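You operate a simulated robot arm through the tools that you are given. There is no shell and no other tool. Be economical: measure what you need, move in short steps, check, and stop when the job is done.

You are at the controls of a simulated robot arm. One attempt, no reset.

TASK
Open the left drawer.

The check looks at the end state, three seconds after you hand in, the way a careful person would. Anything else that was tipped, shoved, dropped, spilled or broken makes it a failure.

THE ROBOT
A 7-joint arm with a two-finger parallel gripper on a trunk, on a base that drives. Base frame: it is fixed to the floor where the robot stands at the start and does not move with it; the origin is under the middle of the robot, x ahead of it, y to its left, z up. Lengths are in mm, angles in rad, forces in N, time in s.
With the tool pointing down near the work surface it reaches from about 200 to 740 mm from the robot's upright axis, wherever it stands. Its first joint turns from -2.897 to 2.897 rad. Places, roughly: left drawer [1300, 0, 500]. Payload 1.57 kg.
The tool frame sits at the grasp point between the pads (the TCP): z along the fingers, y along the line on which they close. The tips reach 30 mm beyond it. The gripper opens to 110 mm. The fingers are 24 mm wide and 12 mm thick; the gripper's body (48 by 112 mm) begins 78 mm behind the TCP.
Orientation is that of the tool frame in the base frame, as a unit quaternion [w, x, y, z]. With the fingers straight down and closing along the base's y, the tool's x points along the base's -x, its y along +y and its z along -z.

THE INTERFACE
- The arm moves only by the tool nudge_tool. Its argument "motion" is a list of rows, each an object (a shift or turn left out is 0, a gripper value left out holds the last) with "offset": the shift along the tool's x, y, z in units of 30 mm (1.0 is 30 mm), a list of three; "delta_rot": the turn, a rotation vector about the tool's x, y, z in units of 5 degrees (1.0 is 5 degrees), a list of three; "fingers": the closure, from 0 (fully open) to 1 (shut). In form: [{"offset": [x, y, z], "delta_rot": [wx, wy, wz], "fingers": fingers}, ...]. A call has 1 to 20 rows; each row shifts and turns the commanded pose from where the row before left it, along the tool's axes as they then stand. A call with a number of a shift or a turn outside -1 to 1 is refused whole. Each row takes 0.2 s and may step no farther than 50 mm and 0.15 rad from the row before; otherwise, or with a gripper value out of range, the whole call is refused. Where a pose cannot be reached the arm comes as near as it can. A force on the tool above 40 N (or 10 N above the force at the start of the call, whichever is more), or a blocked arm, ends the call early, and 0.2 s more pass. Each finger travels about 45 mm/s and halts on what it meets, pressing with about 24 N; the grip force reading is that of the motor and also rises with nothing between the fingers. The clock runs only during rows and for 0.2 s after the last one: add rows that do not move to give the fingers time. It gives the time, the measured TCP pose, the force on the tool (base axes), the opening and the grip force at its end, in the units of the frame above (readings bear some noise).
- Cameras (640 x 400 px; columns grow to the right, rows downward): "scene" is now at [20.3, 129.4, 1346.1]; the picture's right is [-0.30, -0.95, 0.00], its down [-0.61, 0.19, -0.77] and it looks along [0.73, -0.23, -0.64] (base axes); focal length 284 px, centre (320, 200). "wrist" rides on the gripper at [70, 16, -141] in the tool frame; the picture's right is [-0.23, 0.97, 0.00], its down [-0.86, -0.20, -0.48] and it looks along [-0.47, -0.11, 0.88] (tool axes); focal length 222 px, centre (320, 200). There is no depth. A picture from a camera that has moved, and an enlarged one, comes with that camera's place and axes in the base frame and with its lens.
- camera(camera): a new picture of that camera. It takes no simulated time.
- raise_lower(by): slides the trunk up (or, below 0, down) by that many mm; the arm and the scene camera ride with it, the base frame stays. It gives what a move gives, with no picture.
- roll_base(legs): drives the robot by 1 to 6 legs, each [ahead, turn to the left] in mm and rad, along the robot's own axes; the way and the turn of a leg run together, so that a leg with both is an arc; at most 1500 mm and 3.142 rad a leg. The arm and the cameras ride along, it lands a little off, and it stops where it bumps. It gives what a move gives.
- head_to(pan, tilt): turns the head with the scene camera to pan (to the left, within 2.705 rad either way) and tilt (down, from -0.506 to 1.204), counted from straight ahead of the robot. It gives what a move gives.
- inspect(camera, box): a new picture of the part [left, top, right, bottom] of that camera's present view, enlarged. It takes no simulated time.
- sign_off(): hands the job in; it is judged then, once.

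Work in short steps. Places have to be worked out from the pictures, the camera data and where the tool is seen: move nearer, look again, correct. Check each grasp and each placing, and mend what went wrong. You have 120 turns and 90 pictures in all, those below and enlarged ones among them. Open the gripper and draw the arm clear of the work before you hand the job in, unless the task says otherwise; then end with one line.

The tools are called after "Emit:" as name(argument=value, ...) on one line, values as JSON. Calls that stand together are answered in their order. nudge_tool: Moves the arm, as the interface text tells. Its arguments: {"type":"object","properties":{"motion":{"type":"array","items":{"type":"object","properties":{"offset":{"type":"array","items":{"type":"number"}},"delta_rot":{"type":"array","items":{"type":"number"}},"fingers":{"type":"number"}}}}},"required":["motion"]} The other tools are called the same way: raise_lower (by) slides the trunk up or down; roll_base (legs) drives the base; head_to (pan, tilt) turns the head that bears the scene camera; camera (camera) takes a picture; inspect (camera, box) takes an enlarged picture of a part of a camera's view; sign_off () hands the job in.

At the start:

```text
t: 0.0
tcp_pos: [479.2, -52.3, 814.7]
ee_rot: [0.0, -0.001, 1.0, 0.0]
force: [-0.6, 0.4, -1.1]
opening: 110.0
grasp_force: 0.1
trunk travel left (down, up): [-275.0, 315.0]
robot x, y, heading: [1.3, -1.5, 0.002]
head pan, tilt: [-0.304, 0.695]
```

scene: 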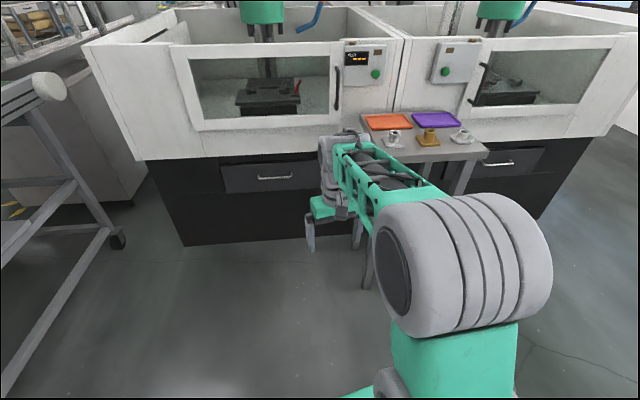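
wrist: 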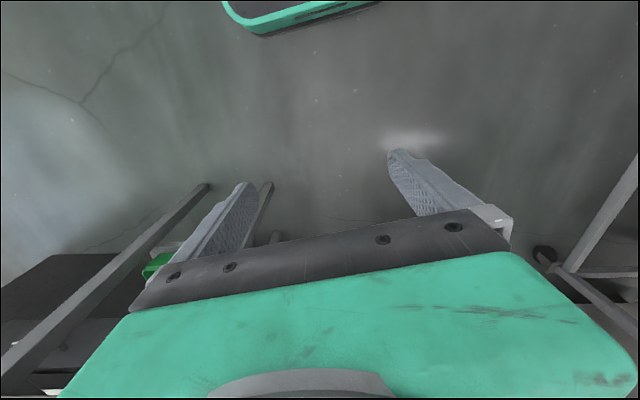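

The left drawer handle shows near pixel (275,177). I enlarge it to measure it.

Emit:
inspect(camera="scene", box=[200, 130, 360, 230])

```text
4.00 times, centred on (280, 180) of scene
camera zoom: at [20.3, 129.4, 1346.1], right [-0.3, -0.95, 0.0], down [-0.61, 0.19, -0.77], along [0.73, -0.23, -0.64], focal length 1137 px, centre (480, 280)
```

zoom: 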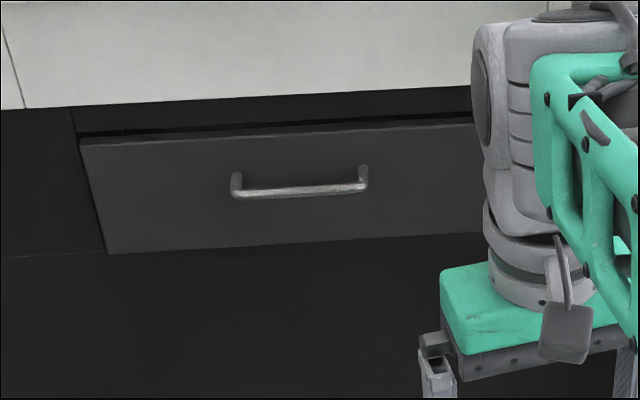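

The handle is a horizontal bar, about x≈1230, y≈-10, z≈500. I turn the tool to point forward while extending it here in free space.

Emit:
nudge_tool(motion=[{"offset": [-1, 0, 0]}, {"offset": [-1, 0, 0]}, {"offset": [-1, 0, 0]}, {"delta_rot": [0, -1, 0]}, {"delta_rot": [0, -1, 0]}, {"delta_rot": [0, -1, 0]}, {"delta_rot": [0, -1, 0]}, {"delta_rot": [0, -1, 0]}, {"delta_rot": [0, -1, 0]}, {"delta_rot": [0, -1, 0]}, {"delta_rot": [0, -1, 0]}, {"delta_rot": [0, -1, 0]}])

```text
t: 2.6
tcp_pos: [568.8, -52.0, 815.7]
ee_rot: [0.383, 0.001, 0.924, -0.001]
force: [0.6, 0.3, 0.4]
opening: 110.3
grasp_force: 0.0
trunk travel left (down, up): [-275.0, 315.0]
robot x, y, heading: [0.8, 0.7, 0.001]
head pan, tilt: [-0.304, 0.695]
```

The tool followed well. I carry on to horizontal.

Emit:
nudge_tool(motion=[{"delta_rot": [0, -1, 0]}, {"delta_rot": [0, -1, 0]}, {"delta_rot": [0, -1, 0]}, {"delta_rot": [0, -1, 0]}, {"delta_rot": [0, -1, 0]}, {"delta_rot": [0, -1, 0]}, {"delta_rot": [0, -1, 0]}, {"delta_rot": [0, -1, 0]}, {"delta_rot": [0, -1, 0]}, {}])

Emit:
nudge_tool(motion=[{"delta_rot": [0, 0, 1]}, {"delta_rot": [0, 0, 1]}, {"delta_rot": [0, 0, 1]}, {"delta_rot": [0, 0, 1]}, {"delta_rot": [0, 0, 1]}, {"delta_rot": [0, 0, 1]}, {"delta_rot": [0, 0, 1]}, {"delta_rot": [0, 0, 1]}, {"delta_rot": [0, 0, 1]}, {"delta_rot": [0, 0, 1]}, {"delta_rot": [0, 0, 1]}, {"delta_rot": [0, 0, 1]}, {"delta_rot": [0, 0, 1]}, {"delta_rot": [0, 0, 1]}, {"delta_rot": [0, 0, 1]}, {"delta_rot": [0, 0, 1]}, {"delta_rot": [0, 0, 1]}, {"delta_rot": [0, 0, 1]}, {}])

Emit:
camera(camera="scene")

Emit:
camera(camera="wrist")

```text
t: 4.8
tcp_pos: [569.2, -51.2, 814.9]
ee_rot: [0.708, 0.001, 0.707, 0.0]
force: [-1.0, 0.0, 0.8]
opening: 109.7
grasp_force: 0.0
trunk travel left (down, up): [-275.0, 315.0]
robot x, y, heading: [-1.1, -5.0, 0.001]
head pan, tilt: [-0.304, 0.695]
```

```text
t: 8.8
tcp_pos: [568.8, -52.7, 816.7]
ee_rot: [0.499, 0.5, 0.5, 0.501]
force: [0.4, 1.4, 0.0]
opening: 109.8
grasp_force: 0.1
trunk travel left (down, up): [-275.0, 315.0]
robot x, y, heading: [0.5, 2.2, -0.002]
head pan, tilt: [-0.304, 0.695]
```

```text
86 pictures are left
camera scene: at [20.3, 129.4, 1346.1], right [-0.3, -0.95, 0.0], down [-0.61, 0.19, -0.77], along [0.73, -0.23, -0.64], focal length 284 px, centre (320, 200)
```

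scene: 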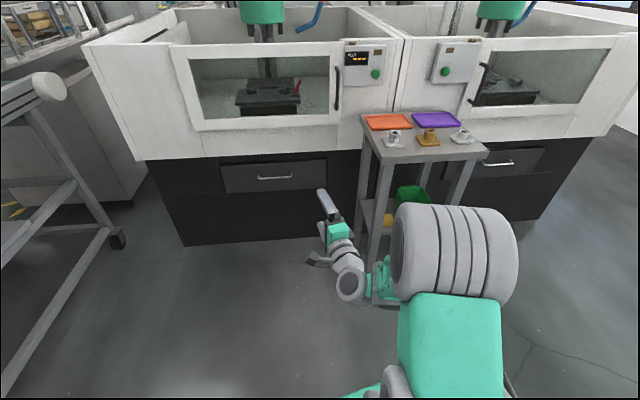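

```text
85 pictures are left
camera wrist: at [426.7, 17.8, 831.6], right [0.0, -0.23, 0.97], down [-0.48, -0.85, -0.2], along [0.88, -0.47, -0.11], focal length 222 px, centre (320, 200)
```

wrist: 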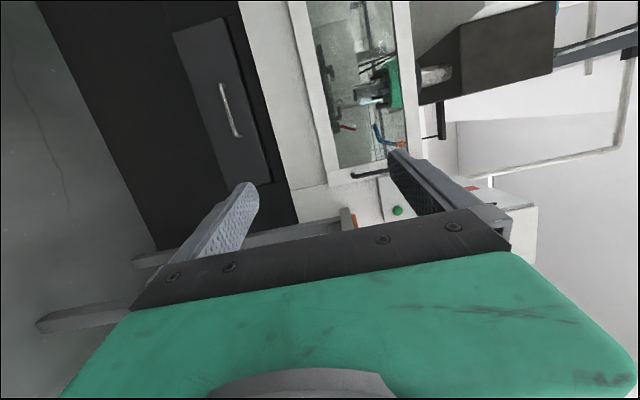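

The cabinet front appears turned about 0.2 rad, and triangulating both views puts the handle centre at about (1167, -5, 547). I drive to stand square before the drawer with the tips about 120 mm short, then lower the trunk.

Emit:
roll_base(legs=[[0, 0.383], [480, 0], [0, -0.583]])

Emit:
raise_lower(by=-200)

Emit:
head_to(pan=0.0, tilt=0.75)

Emit:
camera(camera="scene")

Emit:
camera(camera="wrist")

```text
t: 14.5
tcp_pos: [998.2, 16.4, 814.5]
ee_rot: [0.549, 0.549, 0.446, 0.445]
force: [-0.1, -0.3, 0.7]
opening: 110.2
grasp_force: 0.2
trunk travel left (down, up): [-275.0, 315.0]
robot x, y, heading: [447.0, 187.6, -0.204]
head pan, tilt: [-0.304, 0.695]
```

```text
t: 16.6
tcp_pos: [999.3, 16.9, 615.4]
ee_rot: [0.549, 0.549, 0.446, 0.446]
force: [0.4, 0.0, -0.6]
opening: 109.8
grasp_force: 0.1
trunk travel left (down, up): [-75.0, 515.0]
robot x, y, heading: [451.9, 180.9, -0.206]
head pan, tilt: [-0.304, 0.695]
```

```text
t: 17.4
tcp_pos: [998.5, 15.7, 614.8]
ee_rot: [0.549, 0.549, 0.446, 0.446]
force: [0.3, -0.5, -0.2]
opening: 110.0
grasp_force: 0.1
trunk travel left (down, up): [-75.0, 515.0]
robot x, y, heading: [453.6, 189.5, -0.206]
head pan, tilt: [0.0, 0.75]
```

```text
84 pictures are left
camera scene: at [505.2, 330.3, 1141.5], right [-0.2, -0.98, 0.0], down [-0.67, 0.14, -0.73], along [0.72, -0.15, -0.68], focal length 284 px, centre (320, 200)
```

scene: 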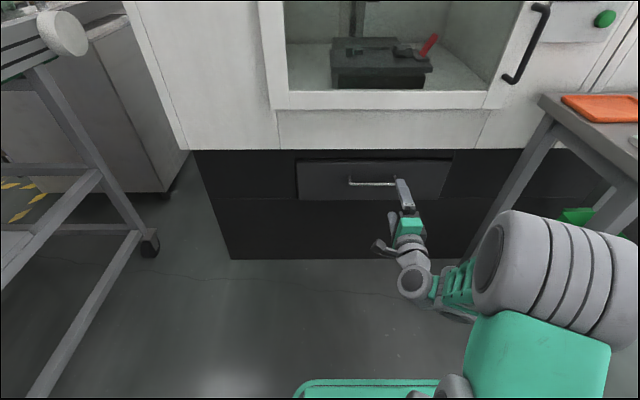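

```text
83 pictures are left
camera wrist: at [873.4, 113.7, 631.4], right [-0.05, -0.22, 0.97], down [-0.64, -0.74, -0.2], along [0.76, -0.64, -0.11], focal length 222 px, centre (320, 200)
```

wrist: 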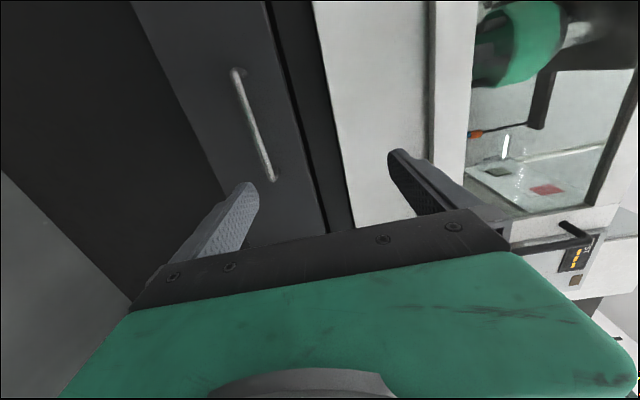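

The view is nearly square to the cabinet now. I enlarge both views to measure the handle and face.

Emit:
inspect(camera="scene", box=[290, 140, 466, 250])

Emit:
inspect(camera="wrist", box=[160, 40, 384, 180])

```text
3.64 times, centred on (378, 195) of scene
camera zoom: at [505.2, 330.3, 1141.5], right [-0.2, -0.98, 0.0], down [-0.67, 0.14, -0.73], along [0.72, -0.15, -0.68], focal length 1033 px, centre (109, 218)
```

zoom: 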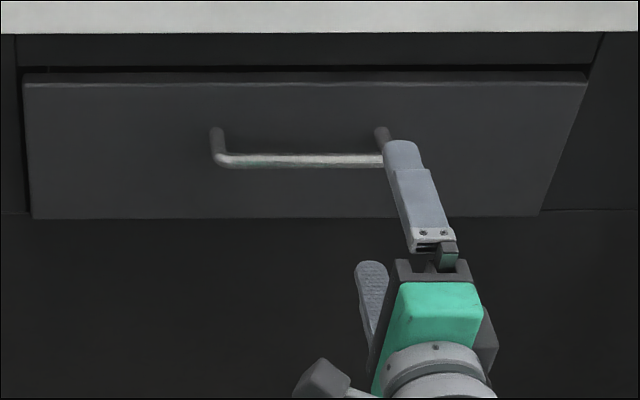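

```text
2.86 times, centred on (272, 110) of wrist
camera zoom: at [873.4, 113.7, 631.4], right [-0.05, -0.22, 0.97], down [-0.64, -0.74, -0.2], along [0.76, -0.64, -0.11], focal length 635 px, centre (457, 457)
```

zoom: 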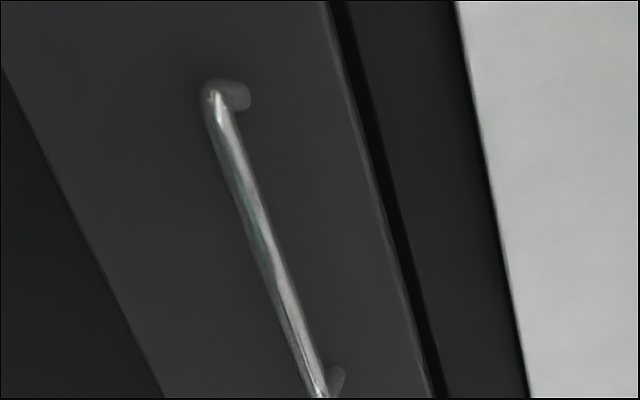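

Handle centre is at about (1206, -3, 518), the bar is 158 mm long with roughly 45 mm standoff, and my heading is square. I align the tool laterally and in height, and come 90 mm closer.

Emit:
nudge_tool(motion=[{"offset": [0.4, -0.8, 0]}, {"offset": [0.4, -0.8, 0]}, {"offset": [0, -0.8, 0]}, {"offset": [0, -0.83, 0]}, {"offset": [0, 0, 1]}, {"offset": [0, 0, 1]}, {"offset": [0, 0, 1]}, {}])

Emit:
camera(camera="wrist")

Emit:
inspect(camera="scene", box=[290, 140, 466, 250])

```text
t: 19.2
tcp_pos: [1092.4, 22.3, 518.0]
ee_rot: [0.549, 0.549, 0.446, 0.446]
force: [-0.3, -0.4, 0.4]
opening: 109.9
grasp_force: 0.0
trunk travel left (down, up): [-75.0, 515.0]
robot x, y, heading: [450.0, 181.7, -0.208]
head pan, tilt: [0.0, 0.75]
```

```text
80 pictures are left
camera wrist: at [966.6, 119.5, 534.5], right [-0.05, -0.22, 0.97], down [-0.64, -0.74, -0.2], along [0.76, -0.64, -0.11], focal length 222 px, centre (320, 200)
```

wrist: 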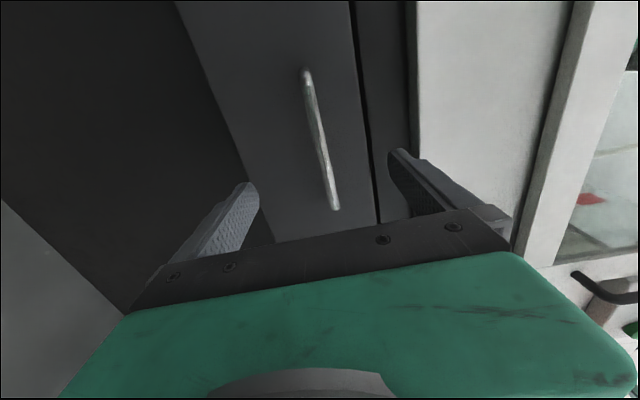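

```text
3.64 times, centred on (378, 195) of scene
camera zoom: at [505.2, 330.3, 1141.4], right [-0.2, -0.98, 0.0], down [-0.67, 0.14, -0.73], along [0.72, -0.15, -0.68], focal length 1033 px, centre (109, 218)
```

zoom: 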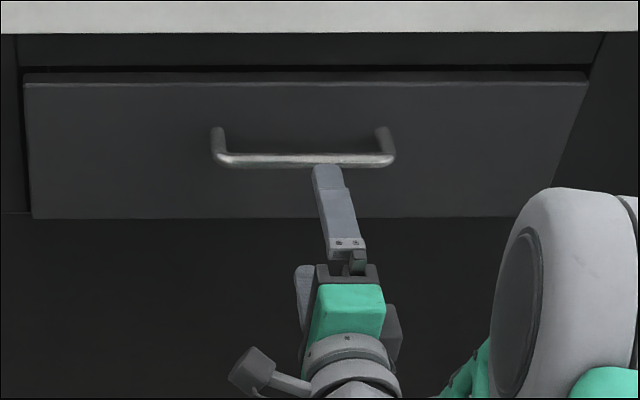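

Both views agree: bar at z≈520, lateral aligned, about 116 mm ahead. I advance 108 mm with the fingers open around the bar.

Emit:
nudge_tool(motion=[{"offset": [0, 0.05, 0.8]}, {"offset": [0, 0, 0.8]}, {"offset": [0, 0, 0.8]}, {"offset": [0, 0, 0.6]}, {"offset": [0, 0, 0.6]}, {}])

Emit:
camera(camera="wrist")

Emit:
inspect(camera="scene", box=[290, 140, 466, 250])

```text
t: 20.6
tcp_pos: [1197.0, 0.1, 519.6]
ee_rot: [0.548, 0.549, 0.446, 0.446]
force: [0.1, -0.2, 0.2]
opening: 110.2
grasp_force: 0.1
trunk travel left (down, up): [-75.0, 515.0]
robot x, y, heading: [452.5, 181.6, -0.206]
head pan, tilt: [0.0, 0.75]
```

```text
78 pictures are left
camera wrist: at [1072.5, 97.7, 535.6], right [-0.05, -0.22, 0.97], down [-0.64, -0.74, -0.2], along [0.76, -0.64, -0.11], focal length 222 px, centre (320, 200)
```

wrist: 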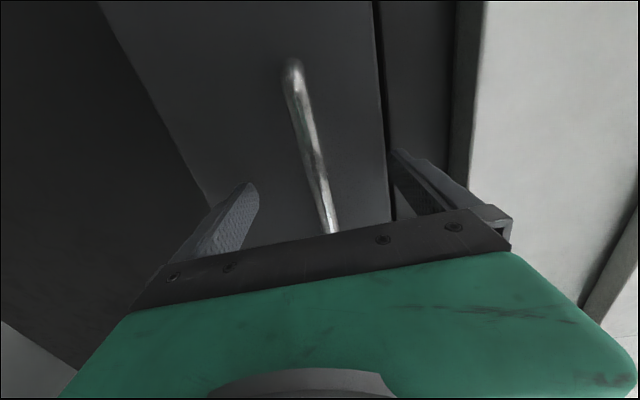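

```text
3.64 times, centred on (378, 195) of scene
camera zoom: at [505.2, 330.3, 1141.5], right [-0.2, -0.98, 0.0], down [-0.67, 0.14, -0.73], along [0.72, -0.15, -0.68], focal length 1033 px, centre (109, 218)
```

zoom: 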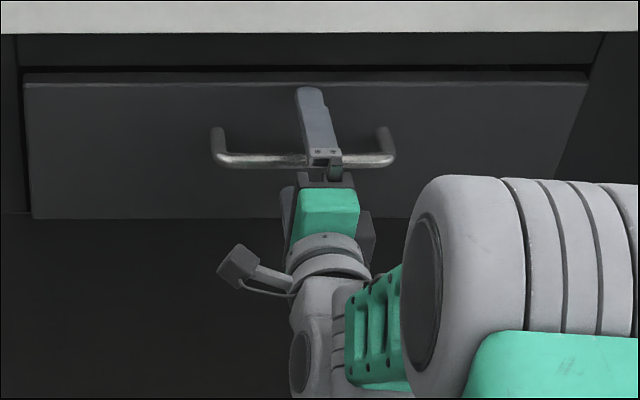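

The bar sits between the fingers at mid-height, with no contact. I close the gripper.

Emit:
nudge_tool(motion=[{"fingers": 1}, {}, {}, {}, {}, {}, {}, {}, {}])

Emit:
inspect(camera="scene", box=[290, 140, 466, 250])

```text
t: 22.6
tcp_pos: [1197.4, -0.4, 519.9]
ee_rot: [0.549, 0.548, 0.445, 0.447]
force: [1.8, 0.0, 5.3]
opening: 14.6
grasp_force: 31.0
trunk travel left (down, up): [-75.0, 515.0]
robot x, y, heading: [450.6, 182.4, -0.206]
head pan, tilt: [0.0, 0.75]
```

```text
3.64 times, centred on (378, 195) of scene
camera zoom: at [504.9, 330.4, 1141.5], right [-0.2, -0.98, 0.0], down [-0.67, 0.14, -0.73], along [0.72, -0.15, -0.68], focal length 1033 px, centre (109, 218)
```

zoom: 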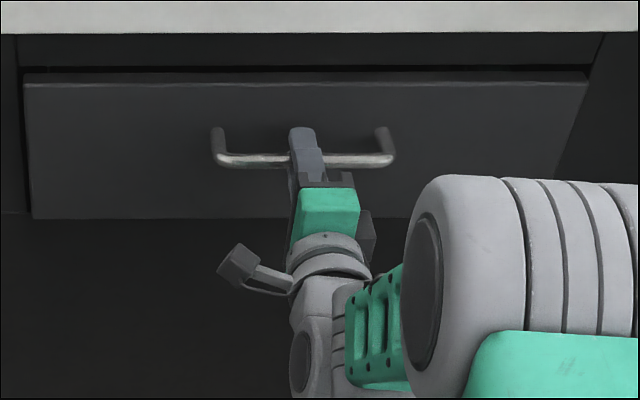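

The bar is held (14.6 mm opening, 31 N). I pull slowly back along the tool axis.

Emit:
nudge_tool(motion=[{"offset": [0, 0, -0.3]}, {"offset": [0, 0, -0.3]}, {"offset": [0, 0, -0.4]}, {"offset": [0, 0, -0.5]}, {"offset": [0, 0, -0.5]}, {}])

Emit:
inspect(camera="scene", box=[290, 140, 466, 250])

```text
t: 24.1
tcp_pos: [1137.0, 13.0, 519.5]
ee_rot: [0.549, 0.548, 0.445, 0.447]
force: [0.8, 6.7, 10.3]
opening: 14.7
grasp_force: 30.4
trunk travel left (down, up): [-75.0, 515.0]
robot x, y, heading: [454.6, 184.4, -0.209]
head pan, tilt: [0.0, 0.75]
```

```text
3.64 times, centred on (378, 195) of scene
camera zoom: at [504.4, 330.9, 1141.5], right [-0.2, -0.98, 0.0], down [-0.67, 0.14, -0.73], along [0.72, -0.15, -0.68], focal length 1033 px, centre (109, 218)
```

zoom: 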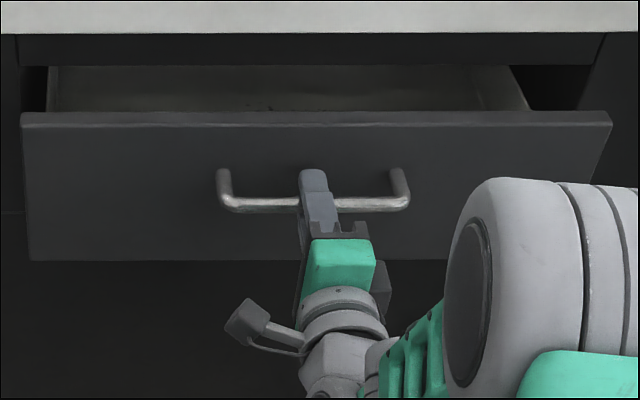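

The drawer is sliding out cleanly. I keep pulling, with slight corrections for the side and vertical force.

Emit:
nudge_tool(motion=[{"offset": [0.04, 0.04, -0.5]}, {"offset": [0.02, 0.02, -0.5]}, {"offset": [0.02, 0, -0.5]}, {"offset": [0.01, 0, -0.5]}, {"offset": [0.01, 0, -0.5]}, {"offset": [0.01, 0, -0.5]}, {"offset": [0.01, 0, -0.5]}, {"offset": [0.01, 0, -0.5]}, {}])

Emit:
camera(camera="scene")

```text
t: 26.1
tcp_pos: [1021.8, 40.5, 520.2]
ee_rot: [0.548, 0.55, 0.447, 0.446]
force: [-6.8, -25.3, -13.6]
opening: 14.8
grasp_force: 31.1
trunk travel left (down, up): [-75.0, 515.0]
robot x, y, heading: [450.7, 184.6, -0.211]
head pan, tilt: [0.0, 0.75]
```

```text
74 pictures are left
camera scene: at [505.9, 328.8, 1141.5], right [-0.21, -0.98, 0.0], down [-0.67, 0.14, -0.73], along [0.72, -0.15, -0.68], focal length 284 px, centre (320, 200)
```

scene: 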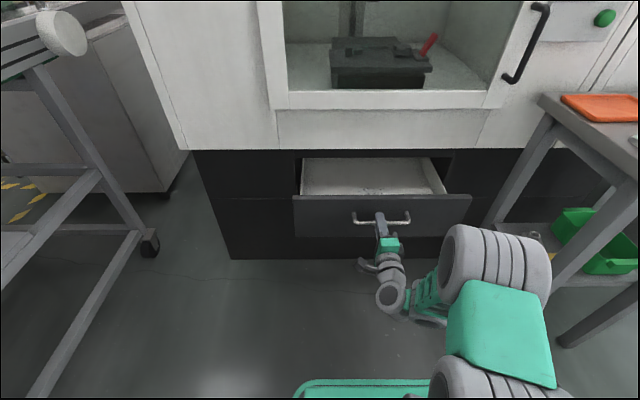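

About 180 mm open. The side correction was too much, so I take it back and pull on.

Emit:
nudge_tool(motion=[{"offset": [-0.1, -0.04, -0.4]}, {"offset": [0, 0, -0.5]}, {"offset": [0, 0, -0.5]}, {"offset": [0, 0, -0.5]}, {"offset": [0, 0, -0.5]}, {"offset": [0, 0, -0.5]}, {}])

Emit:
camera(camera="scene")

```text
t: 27.6
tcp_pos: [936.4, 55.7, 520.5]
ee_rot: [0.55, 0.548, 0.446, 0.446]
force: [5.5, 18.9, -8.6]
opening: 14.7
grasp_force: 31.0
trunk travel left (down, up): [-75.0, 515.0]
robot x, y, heading: [451.4, 183.9, -0.207]
head pan, tilt: [0.0, 0.75]
```

```text
73 pictures are left
camera scene: at [505.9, 331.0, 1141.2], right [-0.2, -0.98, 0.0], down [-0.67, 0.14, -0.73], along [0.72, -0.15, -0.68], focal length 284 px, centre (320, 200)
```

scene: 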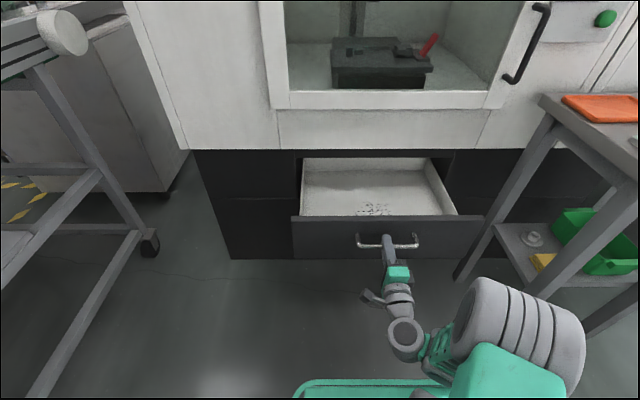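

About 266 mm open and still free. I pull further gently toward full travel.

Emit:
nudge_tool(motion=[{"offset": [0.05, 0, -0.4]}, {"offset": [0, 0, -0.4]}, {"offset": [0.01, 0, -0.4]}, {"offset": [0, 0, -0.4]}, {"offset": [0.01, 0, -0.4]}, {}])

Emit:
camera(camera="scene")

```text
t: 27.9
tcp_pos: [937.1, 53.6, 520.6]
ee_rot: [0.551, 0.544, 0.451, 0.443]
force: [-1.5, -1.7, -29.2]
opening: 14.8
grasp_force: 31.1
trunk travel left (down, up): [-75.0, 515.0]
robot x, y, heading: [451.0, 181.5, -0.206]
head pan, tilt: [0.0, 0.75]
stopped in row 1: the force on the tool passed its limit (the readings are from after the stop); the commanded pose is now the measured one
```

```text
72 pictures are left
camera scene: at [506.8, 329.7, 1141.0], right [-0.21, -0.98, 0.0], down [-0.67, 0.14, -0.73], along [0.71, -0.15, -0.68], focal length 284 px, centre (320, 200)
```

scene: 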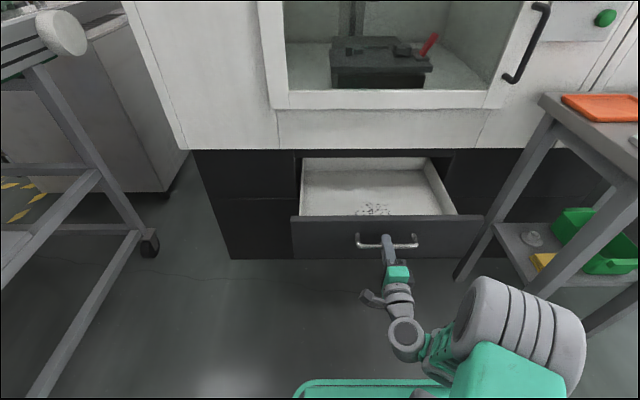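

A force limit was hit, either the drawer's end stop or grip stress (z force -29 N). I hold still, then try one gentle pull to tell which.

Emit:
nudge_tool(motion=[{}, {"offset": [0, 0, -0.15]}, {"offset": [0, 0, -0.15]}, {"offset": [0, 0, -0.15]}])

```text
t: 28.4
tcp_pos: [936.6, 54.5, 518.9]
ee_rot: [0.552, 0.543, 0.454, 0.441]
force: [-1.4, -2.0, -28.8]
opening: 15.1
grasp_force: 30.9
trunk travel left (down, up): [-75.0, 515.0]
robot x, y, heading: [453.1, 185.4, -0.204]
head pan, tilt: [0.0, 0.75]
stopped in row 2: the force on the tool passed its limit (the readings are from after the stop); the commanded pose is now the measured one
```

The drawer holds firm at about 266 mm: that's its end stop. I open the fingers fully.

Emit:
nudge_tool(motion=[{"fingers": 0}, {}, {}, {}, {}, {}, {}, {}, {}, {}, {}, {}, {}, {}])

Emit:
camera(camera="wrist")

```text
t: 31.4
tcp_pos: [937.4, 55.6, 522.5]
ee_rot: [0.553, 0.542, 0.452, 0.443]
force: [0.3, -0.9, 0.1]
opening: 110.2
grasp_force: 0.1
trunk travel left (down, up): [-75.0, 515.0]
robot x, y, heading: [451.4, 183.0, -0.208]
head pan, tilt: [0.0, 0.75]
```

```text
71 pictures are left
camera wrist: at [811.6, 151.6, 536.8], right [-0.05, -0.2, 0.98], down [-0.64, -0.75, -0.19], along [0.77, -0.63, -0.1], focal length 222 px, centre (320, 200)
```

wrist: 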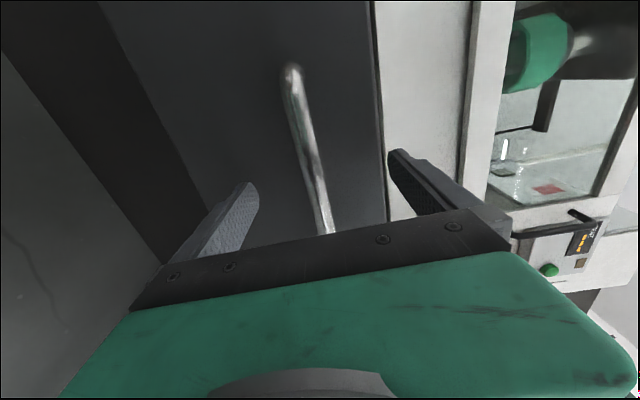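

Fingers are free and clear of the bar. I back the base straight out and check.

Emit:
roll_base(legs=[[-250, 0]])

Emit:
camera(camera="scene")

```text
t: 33.2
tcp_pos: [693.5, 108.9, 523.5]
ee_rot: [0.551, 0.542, 0.453, 0.445]
force: [0.2, -0.3, 0.3]
opening: 110.1
grasp_force: 0.0
trunk travel left (down, up): [-75.0, 515.0]
robot x, y, heading: [206.9, 232.0, -0.201]
head pan, tilt: [0.0, 0.75]
```

```text
70 pictures are left
camera scene: at [260.5, 381.0, 1141.5], right [-0.2, -0.98, 0.0], down [-0.67, 0.14, -0.73], along [0.72, -0.15, -0.68], focal length 284 px, centre (320, 200)
```

scene: 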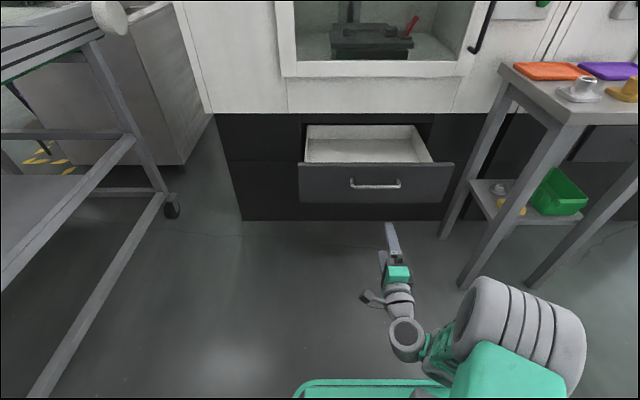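

The drawer stays open, the arm is clear, and nothing else has moved, so I hand in.

Emit:
sign_off()

```text
The job is handed in.
```

The left drawer is open by about 265 mm, where it stopped against firm resistance (most likely its end stop); the gripper is open and the arm is clear of the drawer.
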